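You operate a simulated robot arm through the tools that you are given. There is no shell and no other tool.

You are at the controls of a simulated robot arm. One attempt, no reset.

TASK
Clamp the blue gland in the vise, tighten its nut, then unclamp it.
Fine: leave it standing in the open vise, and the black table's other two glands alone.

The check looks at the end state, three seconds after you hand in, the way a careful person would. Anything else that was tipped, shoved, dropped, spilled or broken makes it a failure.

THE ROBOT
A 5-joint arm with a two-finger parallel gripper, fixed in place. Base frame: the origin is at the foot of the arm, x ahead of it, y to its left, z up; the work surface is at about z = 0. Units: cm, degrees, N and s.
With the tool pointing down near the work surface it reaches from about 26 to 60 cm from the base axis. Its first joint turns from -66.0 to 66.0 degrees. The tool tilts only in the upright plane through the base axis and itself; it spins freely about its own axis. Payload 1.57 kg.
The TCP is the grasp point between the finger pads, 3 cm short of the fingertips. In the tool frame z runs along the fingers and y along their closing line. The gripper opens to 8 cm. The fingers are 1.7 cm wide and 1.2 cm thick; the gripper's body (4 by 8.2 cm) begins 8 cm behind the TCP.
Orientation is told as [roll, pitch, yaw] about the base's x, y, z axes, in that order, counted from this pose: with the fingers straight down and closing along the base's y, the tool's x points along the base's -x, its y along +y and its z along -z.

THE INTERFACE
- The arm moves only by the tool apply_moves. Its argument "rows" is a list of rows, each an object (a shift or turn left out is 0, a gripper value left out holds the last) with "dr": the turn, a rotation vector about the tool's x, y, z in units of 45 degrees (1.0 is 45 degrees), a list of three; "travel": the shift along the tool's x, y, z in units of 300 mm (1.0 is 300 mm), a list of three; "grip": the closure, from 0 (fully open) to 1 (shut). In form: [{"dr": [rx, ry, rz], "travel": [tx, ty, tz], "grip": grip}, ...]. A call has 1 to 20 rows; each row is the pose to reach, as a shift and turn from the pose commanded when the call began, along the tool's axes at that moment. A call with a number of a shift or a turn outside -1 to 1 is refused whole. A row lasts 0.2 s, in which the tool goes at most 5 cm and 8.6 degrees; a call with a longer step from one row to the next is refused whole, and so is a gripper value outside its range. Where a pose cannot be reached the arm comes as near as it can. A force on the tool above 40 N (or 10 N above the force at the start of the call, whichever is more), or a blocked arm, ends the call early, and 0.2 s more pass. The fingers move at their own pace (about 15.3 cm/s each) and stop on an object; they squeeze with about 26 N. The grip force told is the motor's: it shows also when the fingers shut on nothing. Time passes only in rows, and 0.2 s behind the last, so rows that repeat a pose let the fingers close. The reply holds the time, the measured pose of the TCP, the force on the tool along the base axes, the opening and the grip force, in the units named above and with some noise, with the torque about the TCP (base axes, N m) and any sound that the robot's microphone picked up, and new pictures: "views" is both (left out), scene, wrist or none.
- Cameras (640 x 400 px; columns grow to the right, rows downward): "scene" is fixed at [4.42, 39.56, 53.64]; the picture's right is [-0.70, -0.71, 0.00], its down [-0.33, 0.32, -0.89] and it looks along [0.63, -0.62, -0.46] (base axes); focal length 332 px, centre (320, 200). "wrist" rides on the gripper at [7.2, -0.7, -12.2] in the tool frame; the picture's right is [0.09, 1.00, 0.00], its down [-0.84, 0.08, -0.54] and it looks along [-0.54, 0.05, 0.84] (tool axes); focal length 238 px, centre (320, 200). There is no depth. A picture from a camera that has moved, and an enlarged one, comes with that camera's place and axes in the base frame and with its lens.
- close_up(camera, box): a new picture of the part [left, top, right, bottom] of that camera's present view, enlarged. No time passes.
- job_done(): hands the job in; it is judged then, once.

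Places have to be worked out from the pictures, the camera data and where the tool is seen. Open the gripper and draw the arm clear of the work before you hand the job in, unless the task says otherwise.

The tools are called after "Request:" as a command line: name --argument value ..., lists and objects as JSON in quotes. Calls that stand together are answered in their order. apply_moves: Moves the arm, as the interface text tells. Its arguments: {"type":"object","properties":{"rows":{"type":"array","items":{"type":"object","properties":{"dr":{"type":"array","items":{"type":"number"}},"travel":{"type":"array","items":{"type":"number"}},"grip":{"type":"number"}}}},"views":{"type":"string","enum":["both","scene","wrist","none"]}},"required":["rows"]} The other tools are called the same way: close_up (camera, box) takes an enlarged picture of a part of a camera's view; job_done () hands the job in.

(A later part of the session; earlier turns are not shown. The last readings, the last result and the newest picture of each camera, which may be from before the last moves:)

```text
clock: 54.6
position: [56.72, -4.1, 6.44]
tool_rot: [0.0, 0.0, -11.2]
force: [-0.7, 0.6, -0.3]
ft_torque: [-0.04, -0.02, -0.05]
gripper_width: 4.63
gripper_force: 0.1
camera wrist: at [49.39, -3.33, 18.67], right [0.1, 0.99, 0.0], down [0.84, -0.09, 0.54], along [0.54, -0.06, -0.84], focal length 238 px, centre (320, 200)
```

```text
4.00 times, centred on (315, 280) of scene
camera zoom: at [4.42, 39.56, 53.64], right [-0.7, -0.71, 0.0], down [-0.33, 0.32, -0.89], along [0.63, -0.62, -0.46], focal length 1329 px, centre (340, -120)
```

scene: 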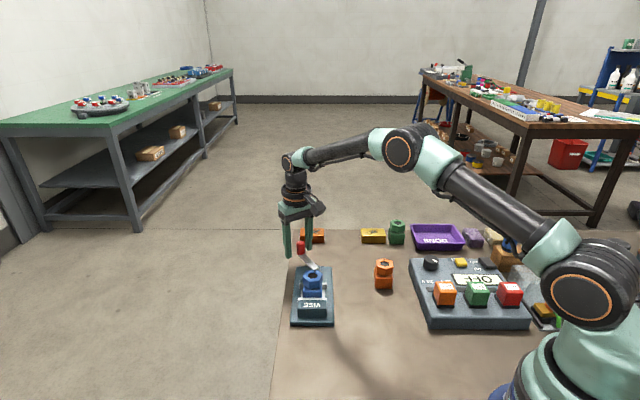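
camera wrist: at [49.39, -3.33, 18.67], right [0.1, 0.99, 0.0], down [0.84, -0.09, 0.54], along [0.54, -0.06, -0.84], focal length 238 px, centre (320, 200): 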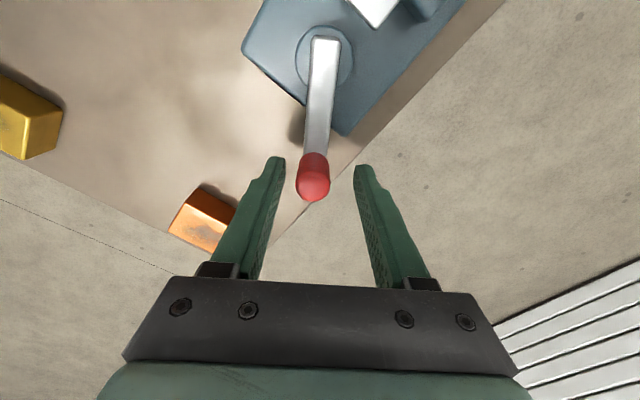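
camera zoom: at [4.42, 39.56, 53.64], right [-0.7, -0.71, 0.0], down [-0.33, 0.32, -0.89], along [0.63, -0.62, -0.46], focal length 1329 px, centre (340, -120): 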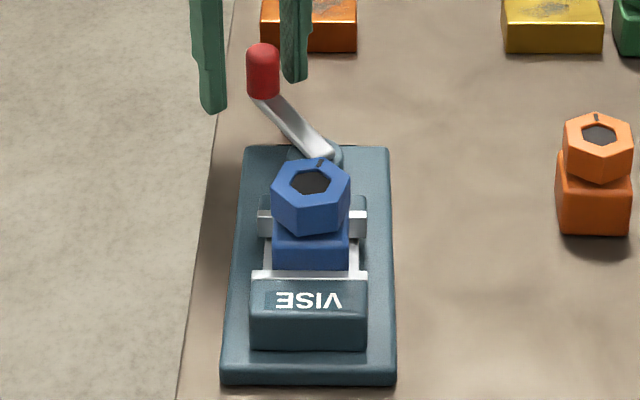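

The lever stayed at about -12°. I lift off and go back over the nut. I use yaw about -1 this time (the hex repeats every 60°), so the fingers meet the nut's flats at its present angle.

Request:
apply_moves --rows '[{"travel": [0, 0, -0.07], "grip": 0.42}, {"travel": [0, 0, -0.15], "grip": 0.3}, {"travel": [0, 0, -0.23], "grip": 0}, {"travel": [0, 0, -0.283], "grip": 0}, {"dr": [0, 0, -0.05], "travel": [0.08, 0.025, -0.283], "grip": 0}, {"dr": [0, 0, -0.1], "travel": [0.16, 0.05, -0.283], "grip": 0}, {"dr": [0, 0, -0.15], "travel": [0.24, 0.075, -0.283], "grip": 0}, {"dr": [0, 0, -0.2], "travel": [0.32, 0.1, -0.283], "grip": 0}, {"dr": [0, 0, -0.222], "travel": [0.4, 0.127, -0.283], "grip": 0}, {"dr": [0, 0, -0.222], "travel": [0.454, 0.1447, -0.283], "grip": 0}, {"dr": [0, 0, -0.222], "travel": [0.454, 0.1447, -0.283], "grip": 0}]'

Request:
close_up --camera "wrist" --box '[275, 100, 375, 200]'

Request:
close_up --camera "scene" --box '[285, 230, 345, 330]'

```text
clock: 57.0
position: [44.15, 2.74, 14.94]
tool_rot: [0.0, 0.0, -1.1]
force: [0.4, -0.2, -0.7]
ft_torque: [-0.01, 0.0, 0.02]
gripper_width: 8.0
gripper_force: 0.0
camera wrist: at [36.72, 2.3, 27.11], right [-0.07, 1.0, 0.0], down [0.84, 0.06, 0.54], along [0.54, 0.04, -0.84], focal length 238 px, centre (320, 200)
```

scene: 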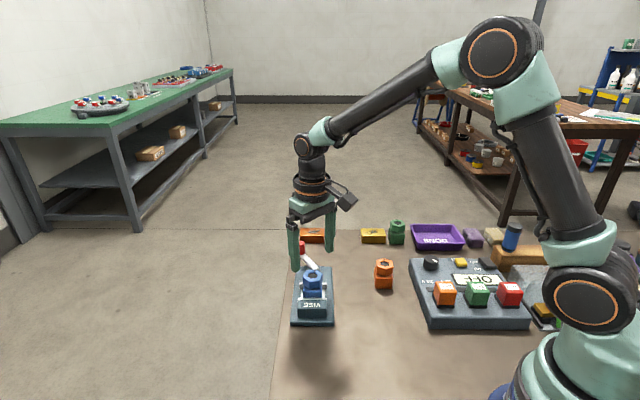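
wrist: 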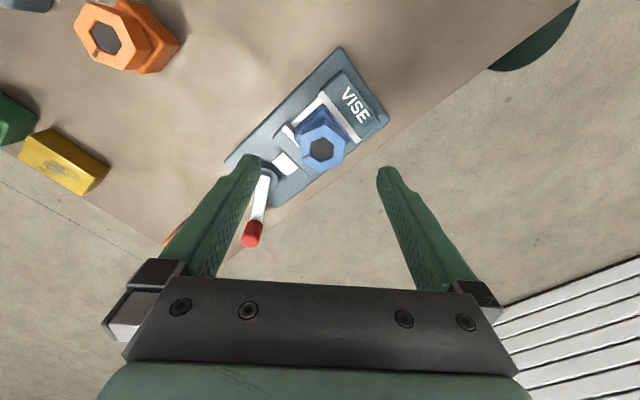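

```text
4.00 times, centred on (325, 150) of wrist
camera zoom: at [36.72, 2.3, 27.11], right [-0.07, 1.0, 0.0], down [0.84, 0.06, 0.54], along [0.54, 0.04, -0.84], focal length 953 px, centre (300, 400)
```

zoom: 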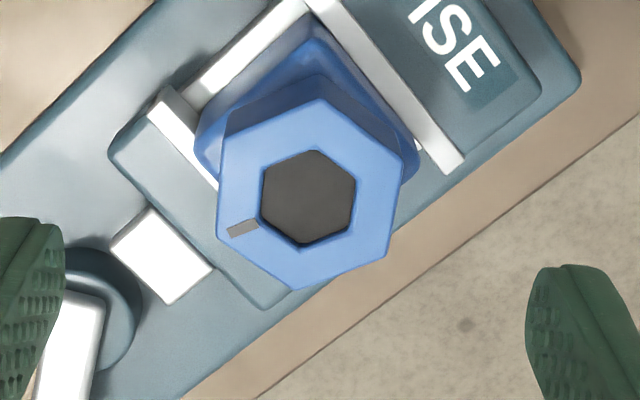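

```text
4.00 times, centred on (315, 280) of scene
camera zoom: at [4.42, 39.56, 53.64], right [-0.7, -0.71, 0.0], down [-0.33, 0.32, -0.89], along [0.63, -0.62, -0.46], focal length 1329 px, centre (340, -120)
```

zoom: 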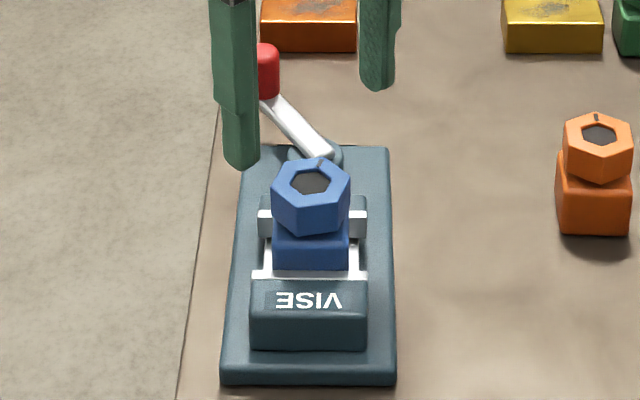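

The nut centre is at about (44.3, 2.83) with a vertex at about -4°, so yaw -4 squares the fingers to its flats. I lower to z 8.65 and grip the nut.

Request:
apply_moves --rows '[{"dr": [0, 0, 0.064], "travel": [-0.005, 0.003, 0.06], "grip": 0}, {"dr": [0, 0, 0.064], "travel": [-0.005, 0.003, 0.12], "grip": 0}, {"dr": [0, 0, 0.064], "travel": [-0.005, 0.003, 0.18], "grip": 0}, {"dr": [0, 0, 0.064], "travel": [-0.005, 0.003, 0.21], "grip": 0}, {"dr": [0, 0, 0.064], "travel": [-0.005, 0.003, 0.21], "grip": 0}, {"dr": [0, 0, 0.064], "travel": [-0.005, 0.003, 0.21], "grip": 1}, {"dr": [0, 0, 0.064], "travel": [-0.005, 0.003, 0.21], "grip": 1}, {"dr": [0, 0, 0.064], "travel": [-0.005, 0.003, 0.21], "grip": 1}, {"dr": [0, 0, 0.064], "travel": [-0.005, 0.003, 0.21], "grip": 1}]'

Request:
close_up --camera "wrist" --box '[265, 120, 375, 230]'

Request:
close_up --camera "scene" --box '[285, 230, 345, 330]'

```text
clock: 59.0
position: [44.25, 2.82, 8.67]
tool_rot: [0.0, 0.0, -4.0]
force: [1.2, 10.4, -0.9]
ft_torque: [0.58, -0.1, -0.01]
gripper_width: 5.56
gripper_force: 26.0
camera wrist: at [36.91, 2.73, 20.76], right [-0.02, 1.0, 0.0], down [0.84, 0.02, 0.54], along [0.54, 0.01, -0.84], focal length 238 px, centre (320, 200)
```

scene: 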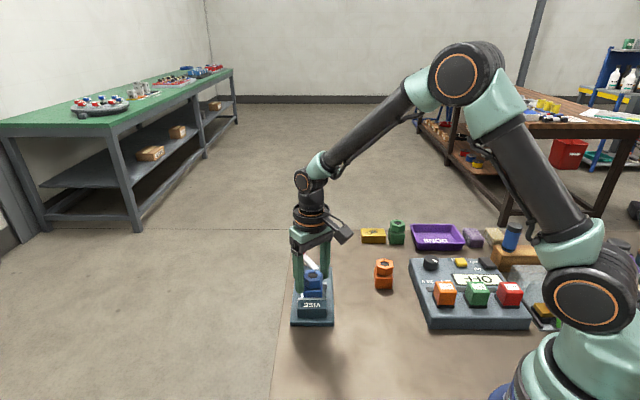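
wrist: 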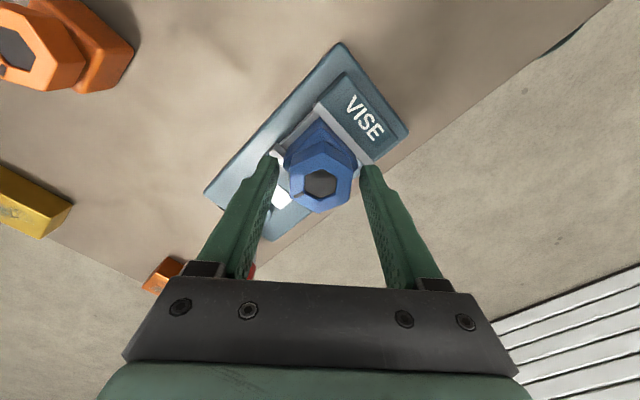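

```text
3.64 times, centred on (320, 175) of wrist
camera zoom: at [36.91, 2.73, 20.76], right [-0.02, 1.0, 0.0], down [0.84, 0.02, 0.54], along [0.54, 0.01, -0.84], focal length 867 px, centre (320, 291)
```

zoom: 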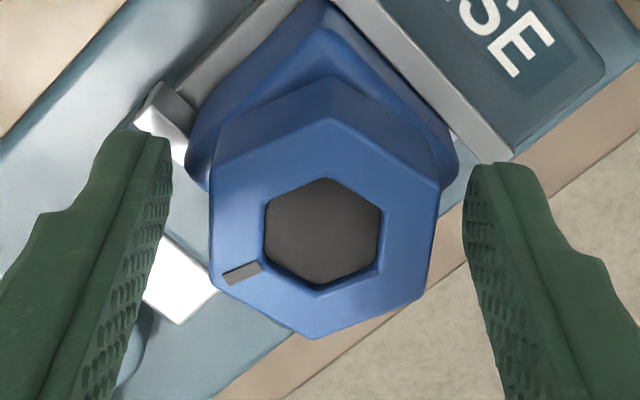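

```text
4.00 times, centred on (315, 280) of scene
camera zoom: at [4.42, 39.56, 53.64], right [-0.7, -0.71, 0.0], down [-0.33, 0.32, -0.89], along [0.63, -0.62, -0.46], focal length 1329 px, centre (340, -120)
```

zoom: 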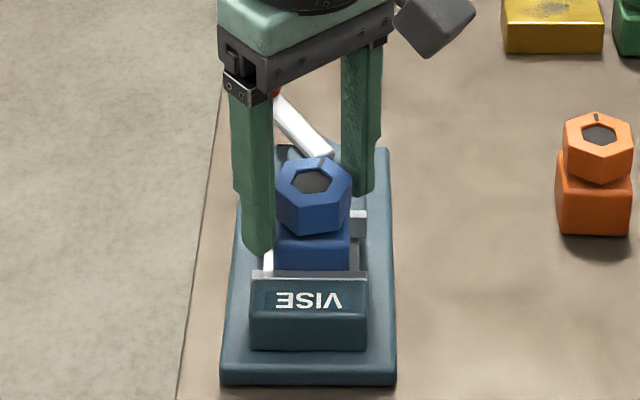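

The fingers stopped at 5.56 cm, which means the tips are on the body's corners. So the body top is higher than I thought, and earlier I was gripping the body along with the nut and turning it too. I open and rise to TCP z 9.4, so that only the nut is within the fingers.

Request:
apply_moves --rows '[{"grip": 0}, {"grip": 0}, {"travel": [0, 0, -0.012], "grip": 0}, {"travel": [0, 0, -0.025], "grip": 0}, {"travel": [0, 0, -0.025], "grip": 0}]'

Request:
close_up --camera "wrist" --box '[265, 100, 375, 230]'

Request:
close_up --camera "scene" --box '[285, 230, 345, 330]'

```text
clock: 60.2
position: [44.36, 2.97, 9.47]
tool_rot: [-0.1, -0.1, -4.1]
force: [-0.3, 0.4, -0.4]
ft_torque: [0.03, 0.0, 0.0]
gripper_width: 7.99
gripper_force: 0.1
camera wrist: at [36.99, 2.73, 21.58], right [-0.02, 1.0, 0.0], down [0.84, 0.02, 0.54], along [0.54, 0.01, -0.84], focal length 238 px, centre (320, 200)
```

scene: 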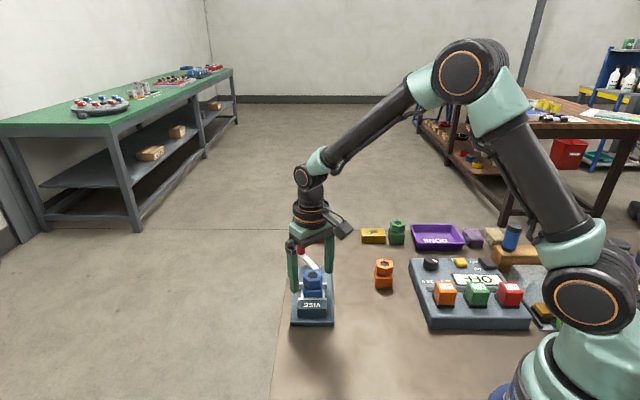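
wrist: 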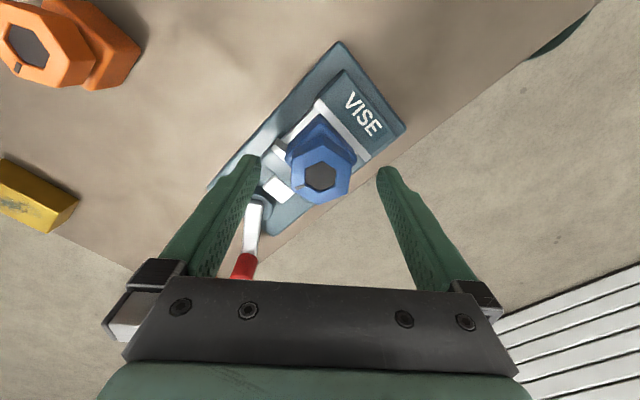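

```text
3.08 times, centred on (320, 165) of wrist
camera zoom: at [36.99, 2.73, 21.58], right [-0.02, 1.0, 0.0], down [0.84, 0.02, 0.54], along [0.54, 0.01, -0.84], focal length 733 px, centre (320, 308)
```

zoom: 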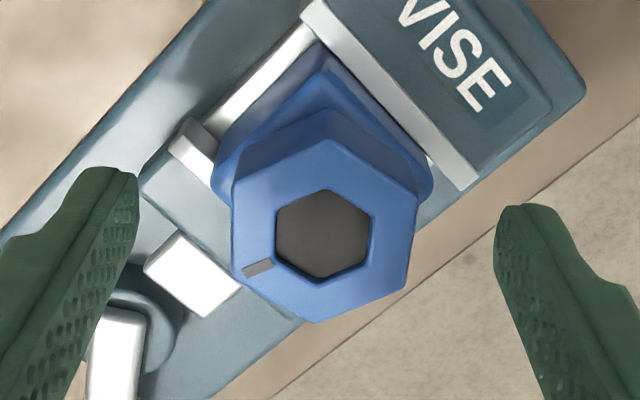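

```text
4.00 times, centred on (315, 280) of scene
camera zoom: at [4.42, 39.56, 53.64], right [-0.7, -0.71, 0.0], down [-0.33, 0.32, -0.89], along [0.63, -0.62, -0.46], focal length 1329 px, centre (340, -120)
```

zoom: 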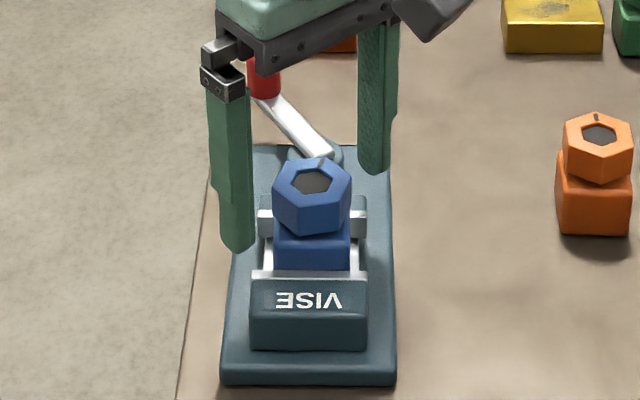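

The clamp is undisturbed and the nut is centred under the tool within 1 mm. The nut spans about z 5.7 to 7.6, so I set the TCP to z 9.2 (tips 6.2) and close on the nut alone.

Request:
apply_moves --rows '[{"travel": [0.002, 0, 0.008], "grip": 0}, {"travel": [0.002, 0, 0.008], "grip": 0}, {"travel": [0.002, 0, 0.008], "grip": 1}, {"travel": [0.002, 0, 0.008], "grip": 1}, {"travel": [0.002, 0, 0.008], "grip": 1}, {"travel": [0.002, 0, 0.008], "grip": 1}]'

Request:
close_up --camera "wrist" --box '[265, 100, 375, 230]'

Request:
close_up --camera "scene" --box '[285, 230, 345, 330]'

```text
clock: 61.6
position: [44.33, 2.88, 9.06]
tool_rot: [0.0, 0.1, -4.1]
force: [1.3, 4.5, -0.3]
ft_torque: [0.22, -0.01, 0.0]
gripper_width: 4.18
gripper_force: 26.0
camera wrist: at [36.95, 2.72, 21.3], right [-0.02, 1.0, 0.0], down [0.84, 0.02, 0.54], along [0.54, 0.01, -0.84], focal length 238 px, centre (320, 200)
```

scene: 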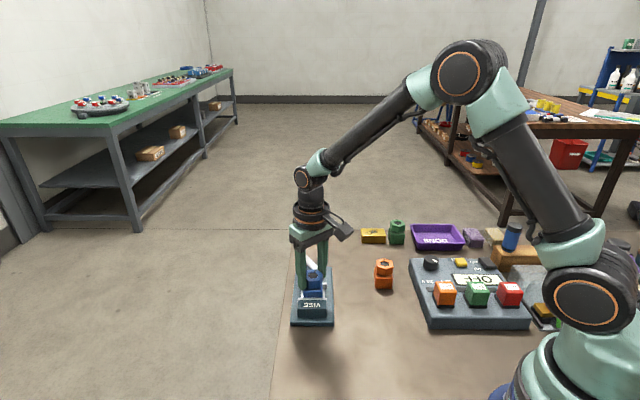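
wrist: 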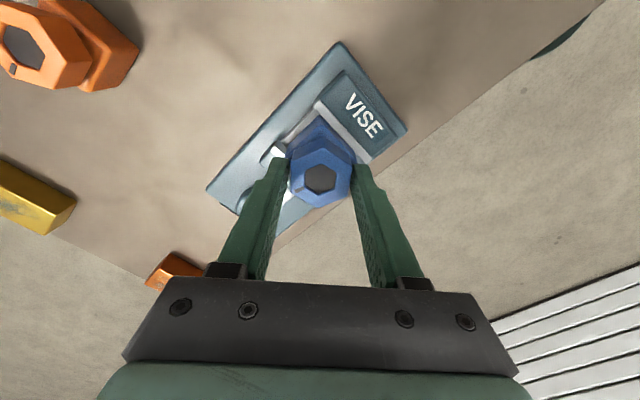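

```text
3.08 times, centred on (320, 165) of wrist
camera zoom: at [36.95, 2.72, 21.3], right [-0.02, 1.0, 0.0], down [0.84, 0.02, 0.54], along [0.54, 0.01, -0.84], focal length 733 px, centre (320, 308)
```

zoom: 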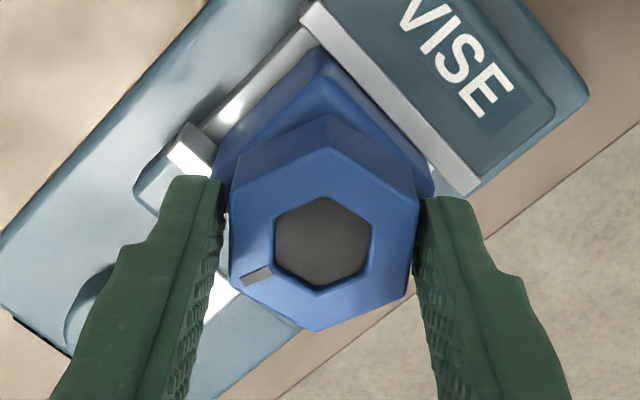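

```text
4.00 times, centred on (315, 280) of scene
camera zoom: at [4.42, 39.56, 53.64], right [-0.7, -0.71, 0.0], down [-0.33, 0.32, -0.89], along [0.63, -0.62, -0.46], focal length 1329 px, centre (340, -120)
```

zoom: 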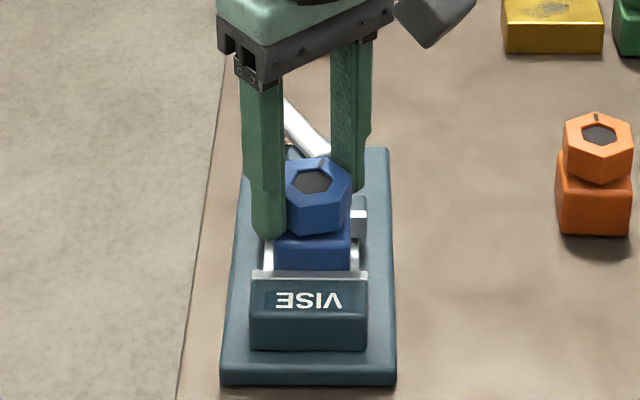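

Now the width is 4.18 cm on the nut alone. I turn clockwise 10° in small steps and check the torque and the clamp.

Request:
apply_moves --rows '[{"dr": [0, 0, 0.044], "grip": 1}, {"dr": [0, 0, 0.089], "grip": 1}, {"dr": [0, 0, 0.133], "grip": 1}, {"dr": [0, 0, 0.178], "grip": 1}, {"dr": [0, 0, 0.222], "grip": 1}]'

Request:
close_up --camera "wrist" --box '[265, 100, 375, 230]'

Request:
close_up --camera "scene" --box '[285, 230, 345, 330]'

```text
clock: 62.8
position: [44.29, 2.88, 9.06]
tool_rot: [0.1, 0.0, -14.1]
force: [-2.5, 2.5, 4.7]
ft_torque: [0.0, 0.14, 0.0]
gripper_width: 4.15
gripper_force: 25.8
camera wrist: at [37.03, 3.92, 21.3], right [0.15, 0.99, 0.0], down [0.83, -0.13, 0.54], along [0.54, -0.08, -0.84], focal length 238 px, centre (320, 200)
```

scene: 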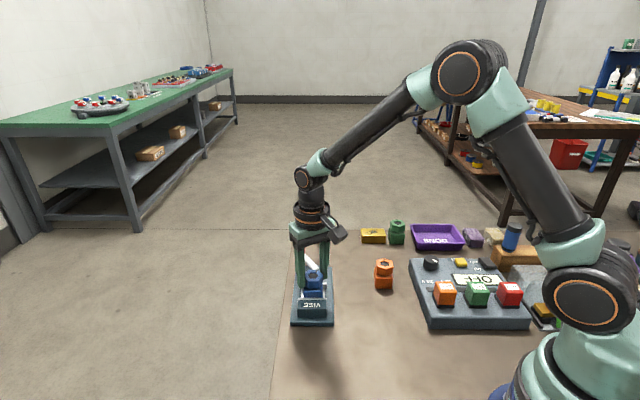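
wrist: 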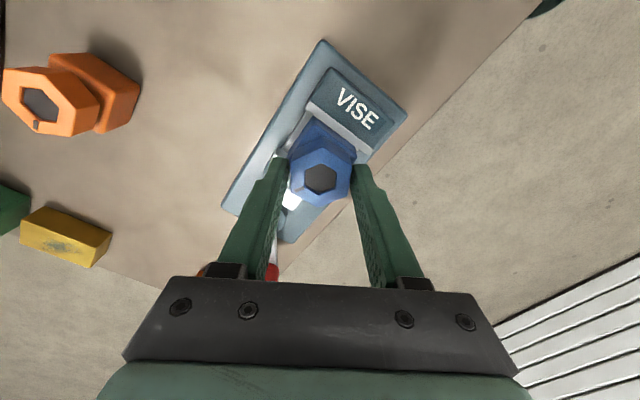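

```text
3.08 times, centred on (320, 165) of wrist
camera zoom: at [37.03, 3.92, 21.3], right [0.15, 0.99, 0.0], down [0.83, -0.13, 0.54], along [0.54, -0.08, -0.84], focal length 733 px, centre (320, 308)
```

zoom: 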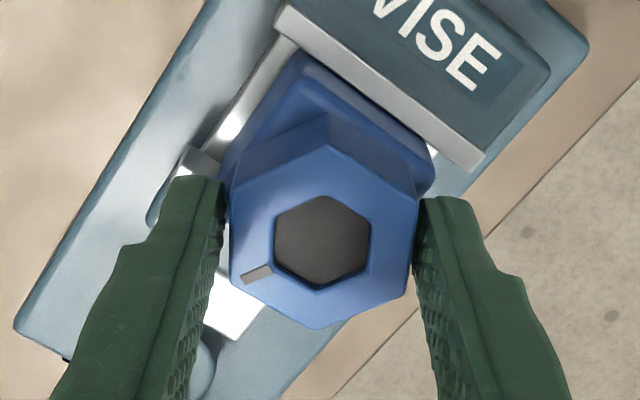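

```text
4.00 times, centred on (315, 280) of scene
camera zoom: at [4.42, 39.56, 53.64], right [-0.7, -0.71, 0.0], down [-0.33, 0.32, -0.89], along [0.63, -0.62, -0.46], focal length 1329 px, centre (340, -120)
```

zoom: 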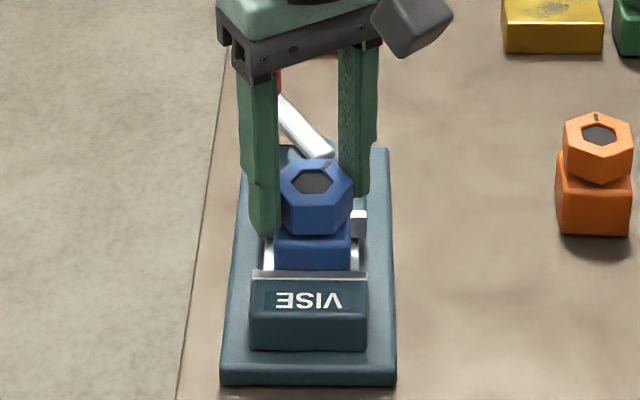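

The nut turns 10° with almost no torque while the body and lever stay put. I go on clockwise by 30°.

Request:
apply_moves --rows '[{"dr": [0, 0, 0.067], "grip": 1}, {"dr": [0, 0, 0.133], "grip": 1}, {"dr": [0, 0, 0.2], "grip": 1}, {"dr": [0, 0, 0.267], "grip": 1}, {"dr": [0, 0, 0.333], "grip": 1}, {"dr": [0, 0, 0.4], "grip": 1}, {"dr": [0, 0, 0.467], "grip": 1}]'

Request:
close_up --camera "wrist" --box '[265, 100, 375, 230]'

Request:
close_up --camera "scene" --box '[285, 230, 345, 330]'

```text
clock: 64.4
position: [44.3, 2.94, 9.03]
tool_rot: [0.0, -0.1, -35.2]
force: [-2.6, -8.6, -0.5]
ft_torque: [-0.48, 0.12, 0.02]
gripper_width: 4.19
gripper_force: 26.2
camera wrist: at [37.89, 6.48, 21.34], right [0.5, 0.87, 0.0], down [0.73, -0.42, 0.54], along [0.47, -0.27, -0.84], focal length 238 px, centre (320, 200)
```

scene: 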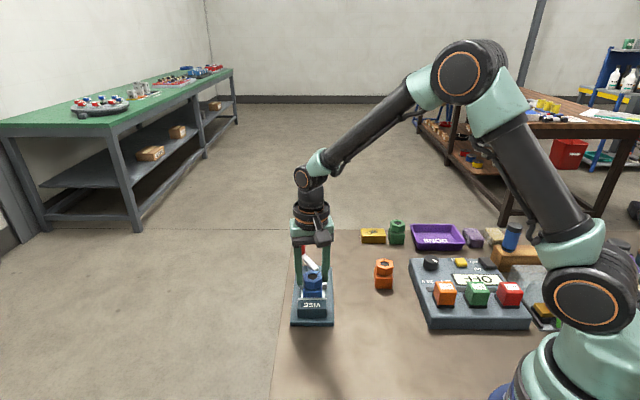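
wrist: 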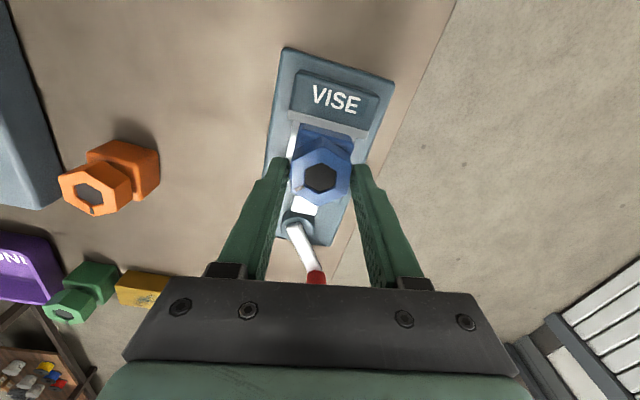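

```text
3.08 times, centred on (320, 165) of wrist
camera zoom: at [37.89, 6.48, 21.34], right [0.5, 0.87, 0.0], down [0.73, -0.42, 0.54], along [0.47, -0.27, -0.84], focal length 733 px, centre (320, 308)
```

zoom: 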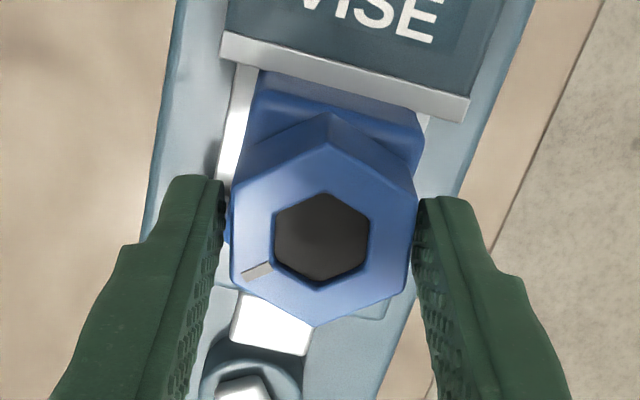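

```text
4.00 times, centred on (315, 280) of scene
camera zoom: at [4.42, 39.56, 53.64], right [-0.7, -0.71, 0.0], down [-0.33, 0.32, -0.89], along [0.63, -0.62, -0.46], focal length 1329 px, centre (340, -120)
```

zoom: 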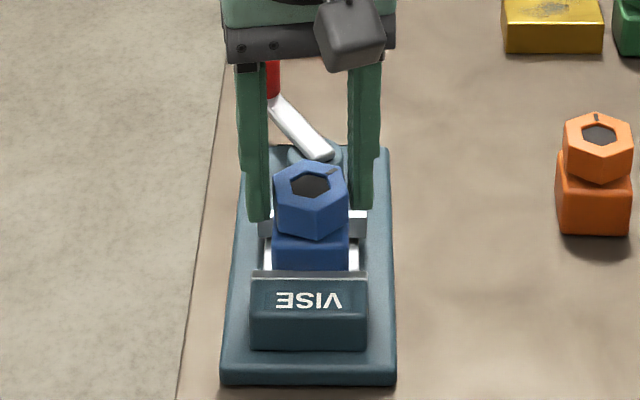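

The torque is still about zero after 31° of turn, with the body square and the lever in place. A side force of 8.6 N shows a small offset, so I shift 1 mm and turn another 40°.

Request:
apply_moves --rows '[{"dr": [0, 0, 0.0], "travel": [-0.002, -0.003, 0], "grip": 1}, {"dr": [0, 0, 0.111], "travel": [-0.002, -0.003, 0], "grip": 1}, {"dr": [0, 0, 0.222], "travel": [-0.002, -0.003, 0], "grip": 1}, {"dr": [0, 0, 0.333], "travel": [-0.002, -0.003, 0], "grip": 1}, {"dr": [0, 0, 0.444], "travel": [-0.002, -0.003, 0], "grip": 1}]' --views "none"

```text
clock: 65.6
position: [44.18, 2.7, 9.21]
tool_rot: [0.0, 0.1, -55.1]
force: [-1.4, 6.4, -4.4]
ft_torque: [0.37, 0.12, -0.02]
gripper_width: 4.15
gripper_force: 26.4
```

Request:
apply_moves --rows '[{"dr": [0, 0, 0.111], "grip": 1}, {"dr": [0, 0, 0.222], "grip": 1}, {"dr": [0, 0, 0.333], "grip": 1}, {"dr": [0, 0, 0.444], "grip": 1}]'

Request:
close_up --camera "wrist" --box '[265, 100, 375, 230]'

Request:
close_up --camera "scene" --box '[285, 230, 345, 330]'

```text
clock: 66.6
position: [44.16, 2.72, 9.09]
tool_rot: [-0.2, 0.0, -75.1]
force: [-8.9, -5.7, 5.0]
ft_torque: [-0.37, 0.45, 0.01]
gripper_width: 4.15
gripper_force: 25.9
camera wrist: at [41.6, 9.51, 21.32], right [0.94, 0.34, 0.0], down [0.29, -0.79, 0.54], along [0.19, -0.51, -0.84], focal length 238 px, centre (320, 200)
```

scene: 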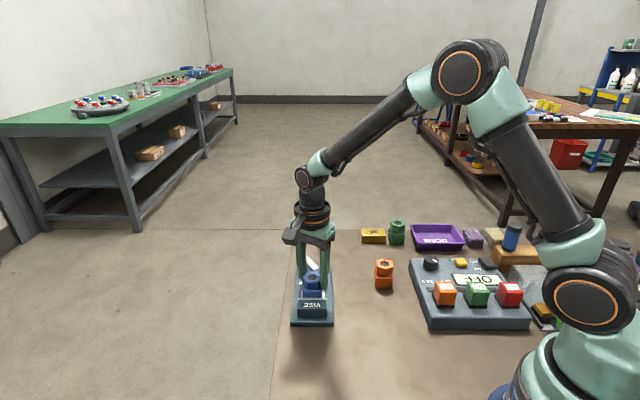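
wrist: 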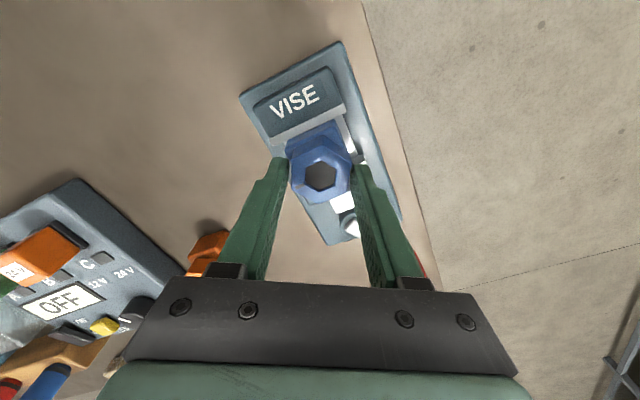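

```text
3.08 times, centred on (320, 165) of wrist
camera zoom: at [41.6, 9.51, 21.32], right [0.94, 0.34, 0.0], down [0.29, -0.79, 0.54], along [0.19, -0.51, -0.84], focal length 733 px, centre (320, 308)
```

zoom: 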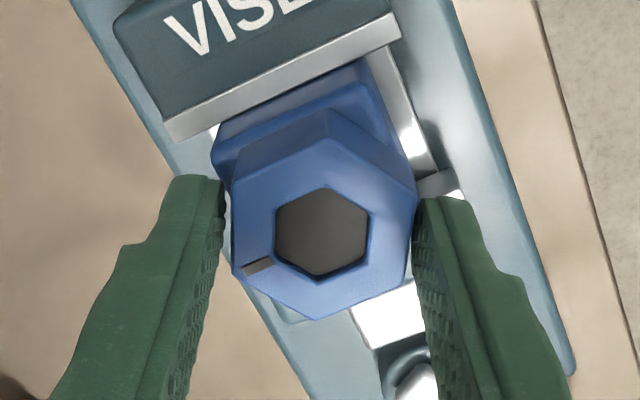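

```text
4.00 times, centred on (315, 280) of scene
camera zoom: at [4.42, 39.56, 53.64], right [-0.7, -0.71, 0.0], down [-0.33, 0.32, -0.89], along [0.63, -0.62, -0.46], focal length 1329 px, centre (340, -120)
```

zoom: 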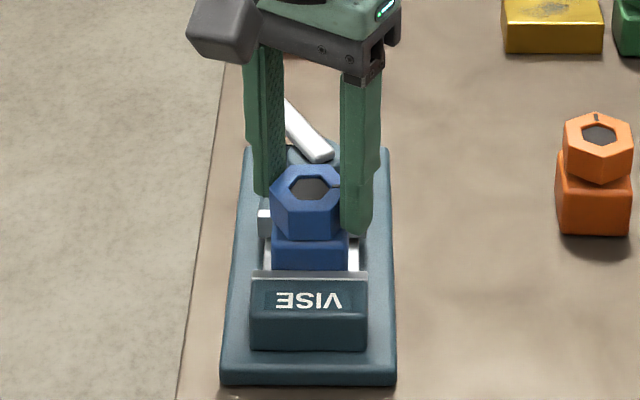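

The nut has turned about 71° in this grip, the body is still square in the jaws, and the lever is in place. Torque is still near zero, so I keep turning.

Request:
apply_moves --rows '[{"dr": [0, 0, 0.111], "grip": 1}, {"dr": [0, 0, 0.222], "grip": 1}, {"dr": [0, 0, 0.333], "grip": 1}, {"dr": [0, 0, 0.444], "grip": 1}]' --views "none"

Request:
close_up --camera "scene" --box '[285, 230, 345, 330]'

```text
clock: 67.6
position: [44.28, 2.77, 9.07]
tool_rot: [-0.2, 0.0, -95.1]
force: [-7.7, -2.3, -0.1]
ft_torque: [-0.16, 0.45, 0.17]
gripper_width: 4.12
gripper_force: 26.2
```

```text
4.00 times, centred on (315, 280) of scene
camera zoom: at [4.42, 39.56, 53.64], right [-0.7, -0.71, 0.0], down [-0.33, 0.32, -0.89], along [0.63, -0.62, -0.46], focal length 1329 px, centre (340, -120)
```

zoom: 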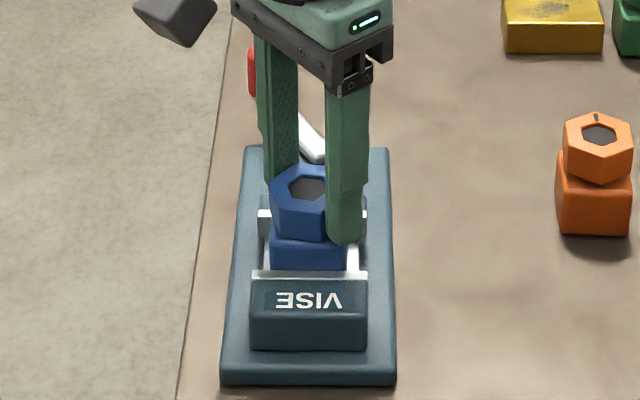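

Torque has begun to build (0.17 N m) at yaw -95. I go on in smaller steps.

Request:
apply_moves --rows '[{"dr": [0, 0, 0.056], "grip": 1}, {"dr": [0, 0, 0.111], "grip": 1}, {"dr": [0, 0, 0.167], "grip": 1}]' --views "none"

Request:
close_up --camera "scene" --box '[285, 230, 345, 330]'

Request:
close_up --camera "wrist" --box '[265, 100, 375, 230]'

```text
clock: 68.4
position: [44.18, 2.81, 9.04]
tool_rot: [-0.2, -0.1, -102.7]
force: [-13.2, -4.8, 2.7]
ft_torque: [-0.4, 0.66, 0.02]
gripper_width: 3.93
gripper_force: 25.5
```

```text
4.00 times, centred on (315, 280) of scene
camera zoom: at [4.42, 39.56, 53.64], right [-0.7, -0.71, 0.0], down [-0.33, 0.32, -0.89], along [0.63, -0.62, -0.46], focal length 1329 px, centre (340, -120)
```

zoom: 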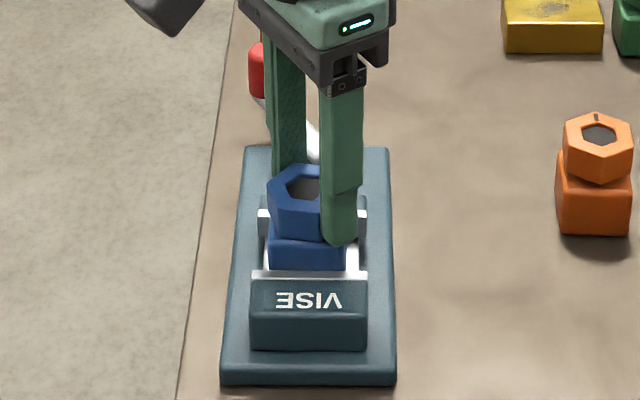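

```text
3.08 times, centred on (320, 165) of wrist
camera zoom: at [45.0, 9.88, 21.29], right [0.99, -0.13, 0.0], down [-0.11, -0.83, 0.54], along [-0.07, -0.54, -0.84], focal length 733 px, centre (320, 308)
```

zoom: 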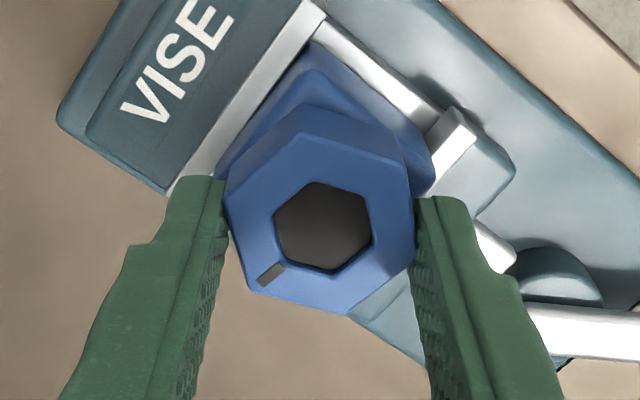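

The fingers narrowed to 3.93 cm and the nut now lags the tool by about 18°, so the fingers are slipping round a nut that resists. The grip is also about 0.3 cm off centre. I open and rise to look at everything from above before re-gripping.

Request:
apply_moves --rows '[{"grip": 0.3}, {"grip": 0}, {"grip": 0}, {"travel": [0, 0, -0.06], "grip": 0}, {"travel": [0, 0, -0.13], "grip": 0}, {"travel": [0, 0, -0.2], "grip": 0}, {"travel": [-0.06, 0, -0.2], "grip": 0}, {"travel": [-0.12, 0, -0.2], "grip": 0}, {"travel": [-0.12, 0, -0.2], "grip": 0}]'

Request:
close_up --camera "wrist" --box '[250, 20, 390, 170]'

Request:
close_up --camera "scene" --box '[290, 250, 340, 320]'

```text
clock: 70.4
position: [43.41, -0.8, 14.94]
tool_rot: [-0.1, 0.0, -102.5]
force: [-0.1, 0.3, -0.4]
ft_torque: [-0.01, -0.03, 0.02]
gripper_width: 7.99
gripper_force: 0.2
camera wrist: at [44.23, 6.39, 27.27], right [0.99, -0.13, 0.0], down [-0.11, -0.83, 0.54], along [-0.07, -0.54, -0.84], focal length 238 px, centre (320, 200)
```

scene: 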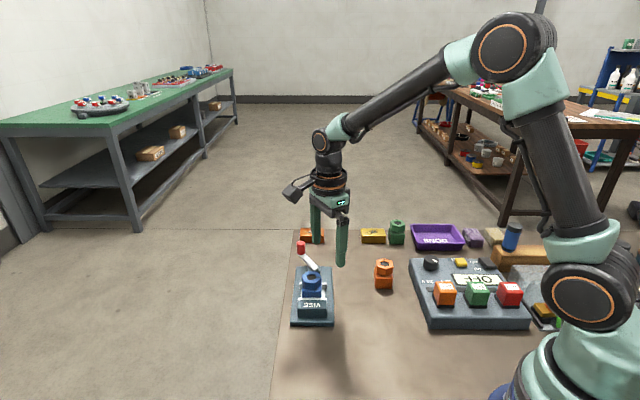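
wrist: 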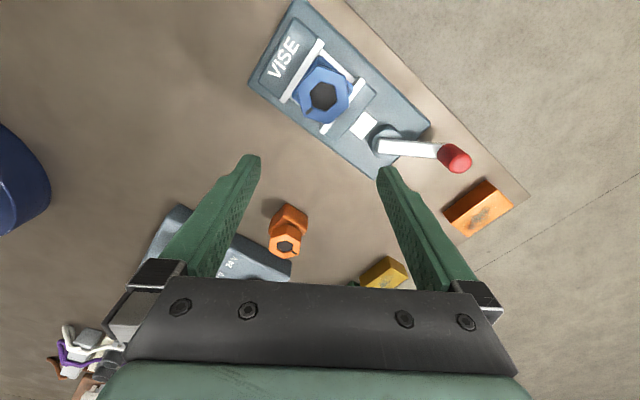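

```text
2.67 times, centred on (320, 95) of wrist
camera zoom: at [44.23, 6.39, 27.27], right [0.99, -0.13, 0.0], down [-0.11, -0.83, 0.54], along [-0.07, -0.54, -0.84], focal length 636 px, centre (320, 480)
```

zoom: 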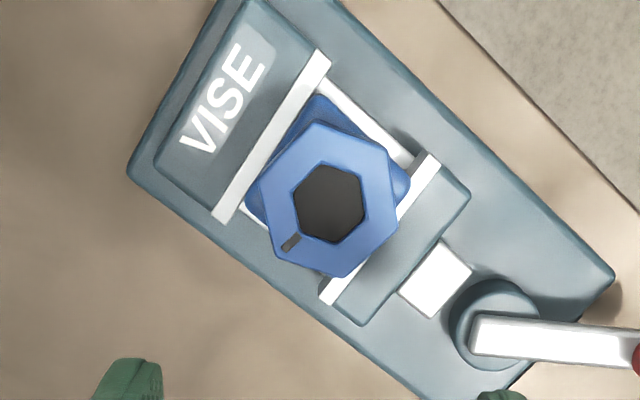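

```text
5.71 times, centred on (315, 285) of scene
camera zoom: at [4.42, 39.56, 53.64], right [-0.7, -0.71, 0.0], down [-0.33, 0.32, -0.89], along [0.63, -0.62, -0.46], focal length 1898 px, centre (349, -286)
```

zoom: 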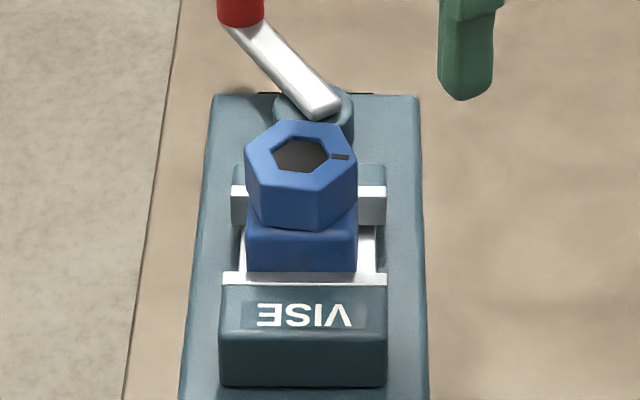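

Request:
close_up --camera "wrist" --box '[290, 50, 360, 130]'

Request:
close_up --camera "scene" --box '[297, 265, 327, 305]'

```text
5.00 times, centred on (325, 90) of wrist
camera zoom: at [44.23, 6.39, 27.27], right [0.99, -0.13, 0.0], down [-0.11, -0.83, 0.54], along [-0.07, -0.54, -0.84], focal length 1192 px, centre (295, 750)
```

zoom: 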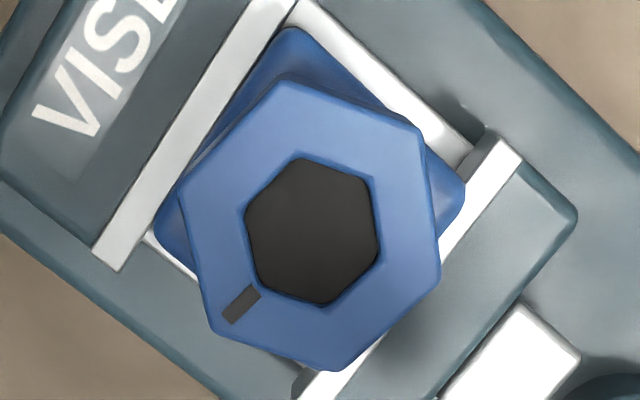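

```text
10.00 times, centred on (312, 285) of scene
camera zoom: at [4.42, 39.56, 53.64], right [-0.7, -0.71, 0.0], down [-0.33, 0.32, -0.89], along [0.63, -0.62, -0.46], focal length 3322 px, centre (400, -650)
```

zoom: 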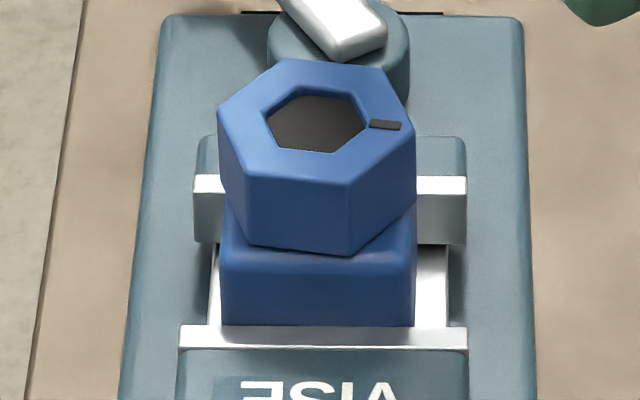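

The nut has turned about 100° in all relative to the start, the body is square and the lever is unmoved. The nut is centred near (44.15, 3.05). I re-grip with yaw -85, square to its flats, to feel whether it is really tight.

Request:
apply_moves --rows '[{"dr": [0, 0, -0.13], "travel": [0.065, -0.002, 0], "grip": 0}, {"dr": [0, 0, -0.26], "travel": [0.131, -0.0037, 0], "grip": 0}, {"dr": [0, 0, -0.389], "travel": [0.131, -0.0037, 0.05], "grip": 0}, {"dr": [0, 0, -0.389], "travel": [0.131, -0.0037, 0.1], "grip": 0}, {"dr": [0, 0, -0.389], "travel": [0.131, -0.0037, 0.15], "grip": 0}, {"dr": [0, 0, -0.389], "travel": [0.131, -0.0037, 0.19], "grip": 0}, {"dr": [0, 0, -0.389], "travel": [0.131, -0.0037, 0.195], "grip": 0}, {"dr": [0, 0, -0.389], "travel": [0.131, -0.0037, 0.195], "grip": 0}]'

Request:
close_up --camera "wrist" --box '[265, 110, 375, 230]'

Request:
close_up --camera "scene" --box '[285, 230, 345, 330]'

```text
clock: 72.2
position: [44.28, 3.11, 9.27]
tool_rot: [0.0, -0.2, -85.1]
force: [0.0, -0.2, 0.1]
ft_torque: [0.0, 0.05, -0.02]
gripper_width: 8.0
gripper_force: 0.1
camera wrist: at [42.81, 10.19, 21.47], right [0.98, 0.18, 0.0], down [0.15, -0.83, 0.54], along [0.1, -0.53, -0.84], focal length 238 px, centre (320, 200)
```

scene: 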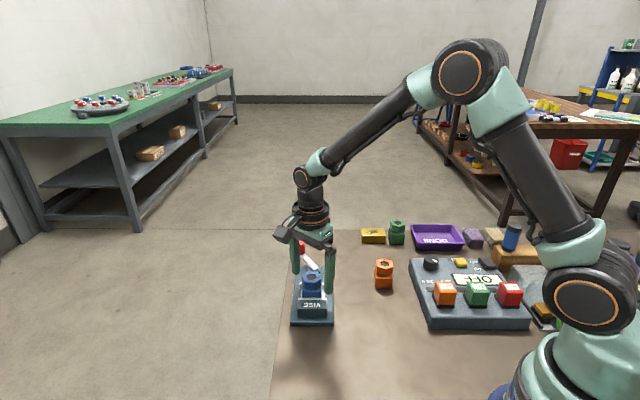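
wrist: 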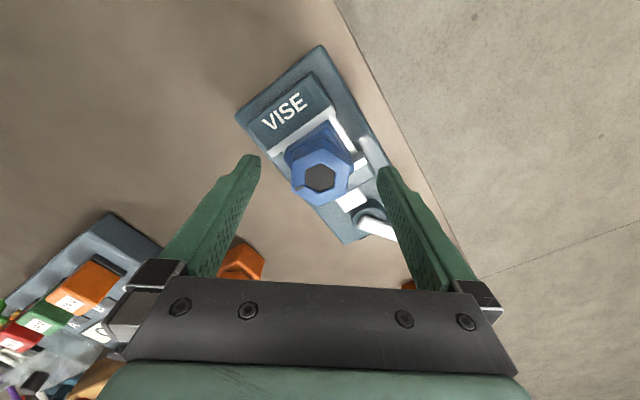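

```text
3.33 times, centred on (320, 170) of wrist
camera zoom: at [42.81, 10.19, 21.47], right [0.98, 0.18, 0.0], down [0.15, -0.83, 0.54], along [0.1, -0.53, -0.84], focal length 794 px, centre (320, 300)
```

zoom: 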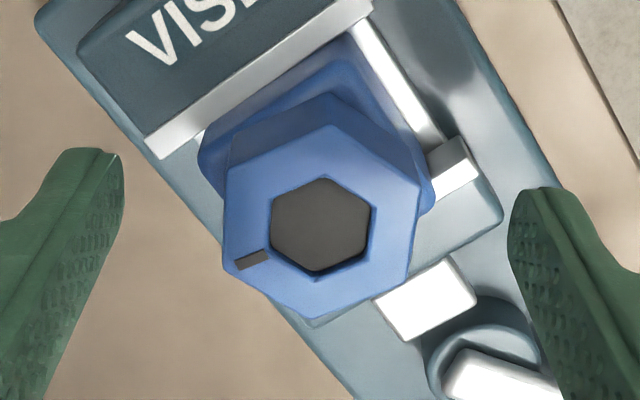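

```text
4.00 times, centred on (315, 280) of scene
camera zoom: at [4.42, 39.56, 53.64], right [-0.7, -0.71, 0.0], down [-0.33, 0.32, -0.89], along [0.63, -0.62, -0.46], focal length 1329 px, centre (340, -120)
```

zoom: 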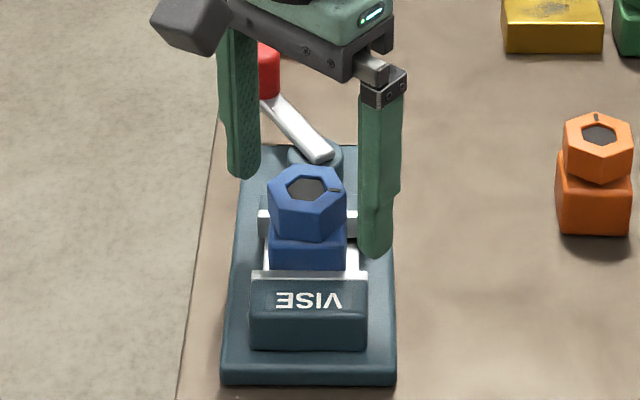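

The nut is well centred and within 3° of square. I lower 2 mm more, close on it, then turn gently and read the torque.

Request:
apply_moves --rows '[{"dr": [0, 0, -0.04], "travel": [-0.002, 0, 0.006], "grip": 0}, {"dr": [0, 0, -0.04], "travel": [-0.002, 0, 0.006], "grip": 1}, {"dr": [0, 0, -0.04], "travel": [-0.002, 0, 0.006], "grip": 1}, {"dr": [0, 0, -0.04], "travel": [-0.002, 0, 0.006], "grip": 1}, {"dr": [0, 0, -0.04], "travel": [-0.002, 0, 0.006], "grip": 1}]' --views "none"

```text
clock: 73.4
position: [44.21, 3.0, 9.03]
tool_rot: [0.0, 0.0, -83.2]
force: [-3.1, -1.4, 2.5]
ft_torque: [0.11, 0.18, 0.0]
gripper_width: 4.18
gripper_force: 25.6
```

Firm and centred on the flats (4.18 cm). I turn clockwise in 2° steps for 8° and read the torque.

Request:
apply_moves --rows '[{"dr": [0, 0, 0.044], "grip": 1}, {"dr": [0, 0, 0.089], "grip": 1}, {"dr": [0, 0, 0.133], "grip": 1}, {"dr": [0, 0, 0.178], "grip": 1}]' --views "wrist"

Request:
close_up --camera "wrist" --box '[265, 110, 375, 230]'

Request:
close_up --camera "scene" --box '[285, 230, 345, 330]'

```text
clock: 74.4
position: [44.16, 3.04, 9.07]
tool_rot: [0.0, 0.0, -91.3]
force: [-1.4, -0.2, -3.1]
ft_torque: [-0.02, 0.14, 0.31]
gripper_width: 4.15
gripper_force: 26.2
camera wrist: at [43.58, 10.26, 21.25], right [1.0, 0.07, 0.0], down [0.06, -0.84, 0.54], along [0.04, -0.54, -0.84], focal length 238 px, centre (320, 200)
```

wrist: 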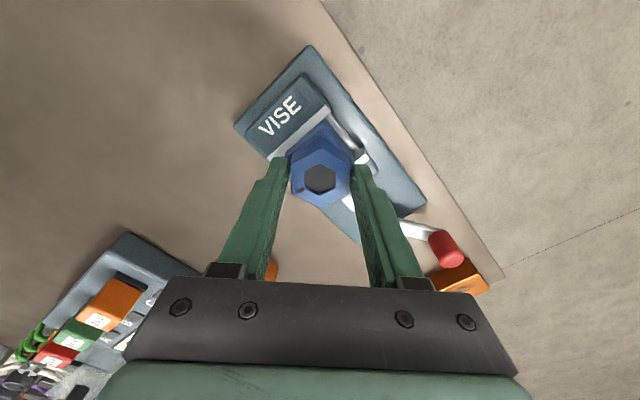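

```text
3.33 times, centred on (320, 170) of wrist
camera zoom: at [43.58, 10.26, 21.25], right [1.0, 0.07, 0.0], down [0.06, -0.84, 0.54], along [0.04, -0.54, -0.84], focal length 794 px, centre (320, 300)
```

zoom: 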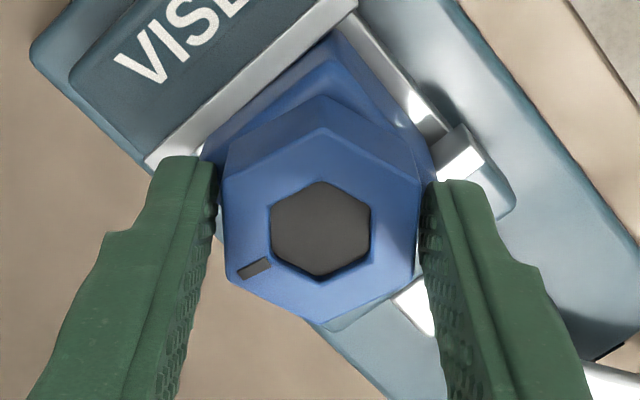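

```text
4.00 times, centred on (315, 280) of scene
camera zoom: at [4.42, 39.56, 53.64], right [-0.7, -0.71, 0.0], down [-0.33, 0.32, -0.89], along [0.63, -0.62, -0.46], focal length 1329 px, centre (340, -120)
```

zoom: 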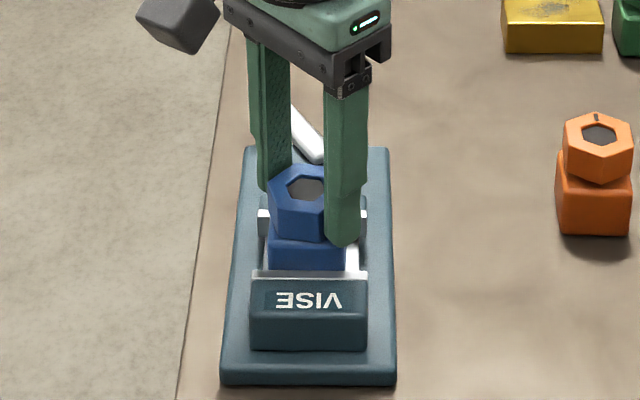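

Torque is 0.31 N m and the nut lags about 4°: it moved a bit further and is getting tight. I continue in 2° steps to see the torque limit.

Request:
apply_moves --rows '[{"dr": [0, 0, 0.044], "grip": 1}, {"dr": [0, 0, 0.089], "grip": 1}, {"dr": [0, 0, 0.133], "grip": 1}]' --views "none"

Request:
close_up --camera "wrist" --box '[265, 110, 375, 230]'

Request:
close_up --camera "scene" --box '[285, 230, 345, 330]'

```text
clock: 75.2
position: [44.2, 3.04, 9.09]
tool_rot: [0.1, 0.1, -97.3]
force: [-1.6, -0.4, -1.8]
ft_torque: [0.01, 0.12, 0.16]
gripper_width: 4.11
gripper_force: 26.1
```

```text
3.33 times, centred on (320, 170) of wrist
camera zoom: at [44.32, 10.29, 21.29], right [1.0, -0.04, 0.0], down [-0.03, -0.84, 0.54], along [-0.02, -0.54, -0.84], focal length 794 px, centre (320, 300)
```

zoom: 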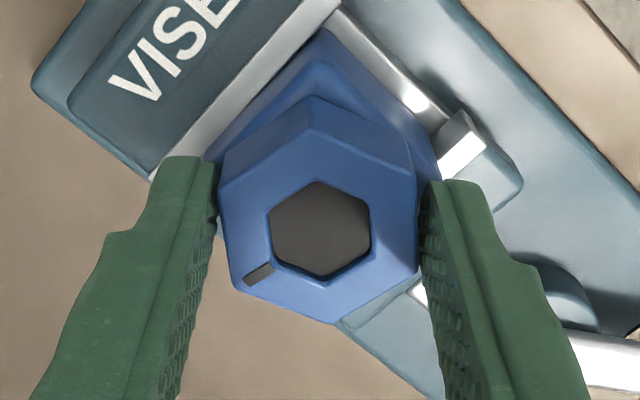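

```text
4.00 times, centred on (315, 280) of scene
camera zoom: at [4.42, 39.56, 53.64], right [-0.7, -0.71, 0.0], down [-0.33, 0.32, -0.89], along [0.63, -0.62, -0.46], focal length 1329 px, centre (340, -120)
```

zoom: 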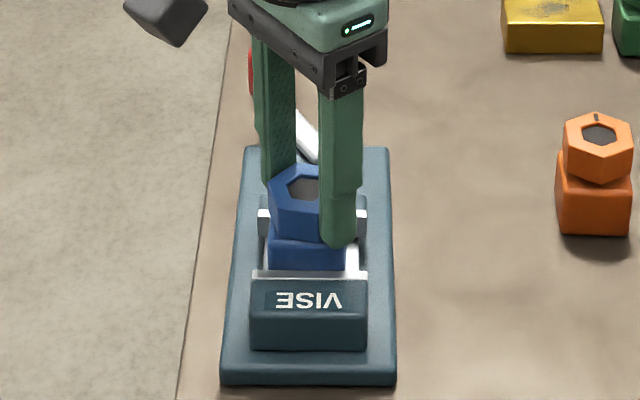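

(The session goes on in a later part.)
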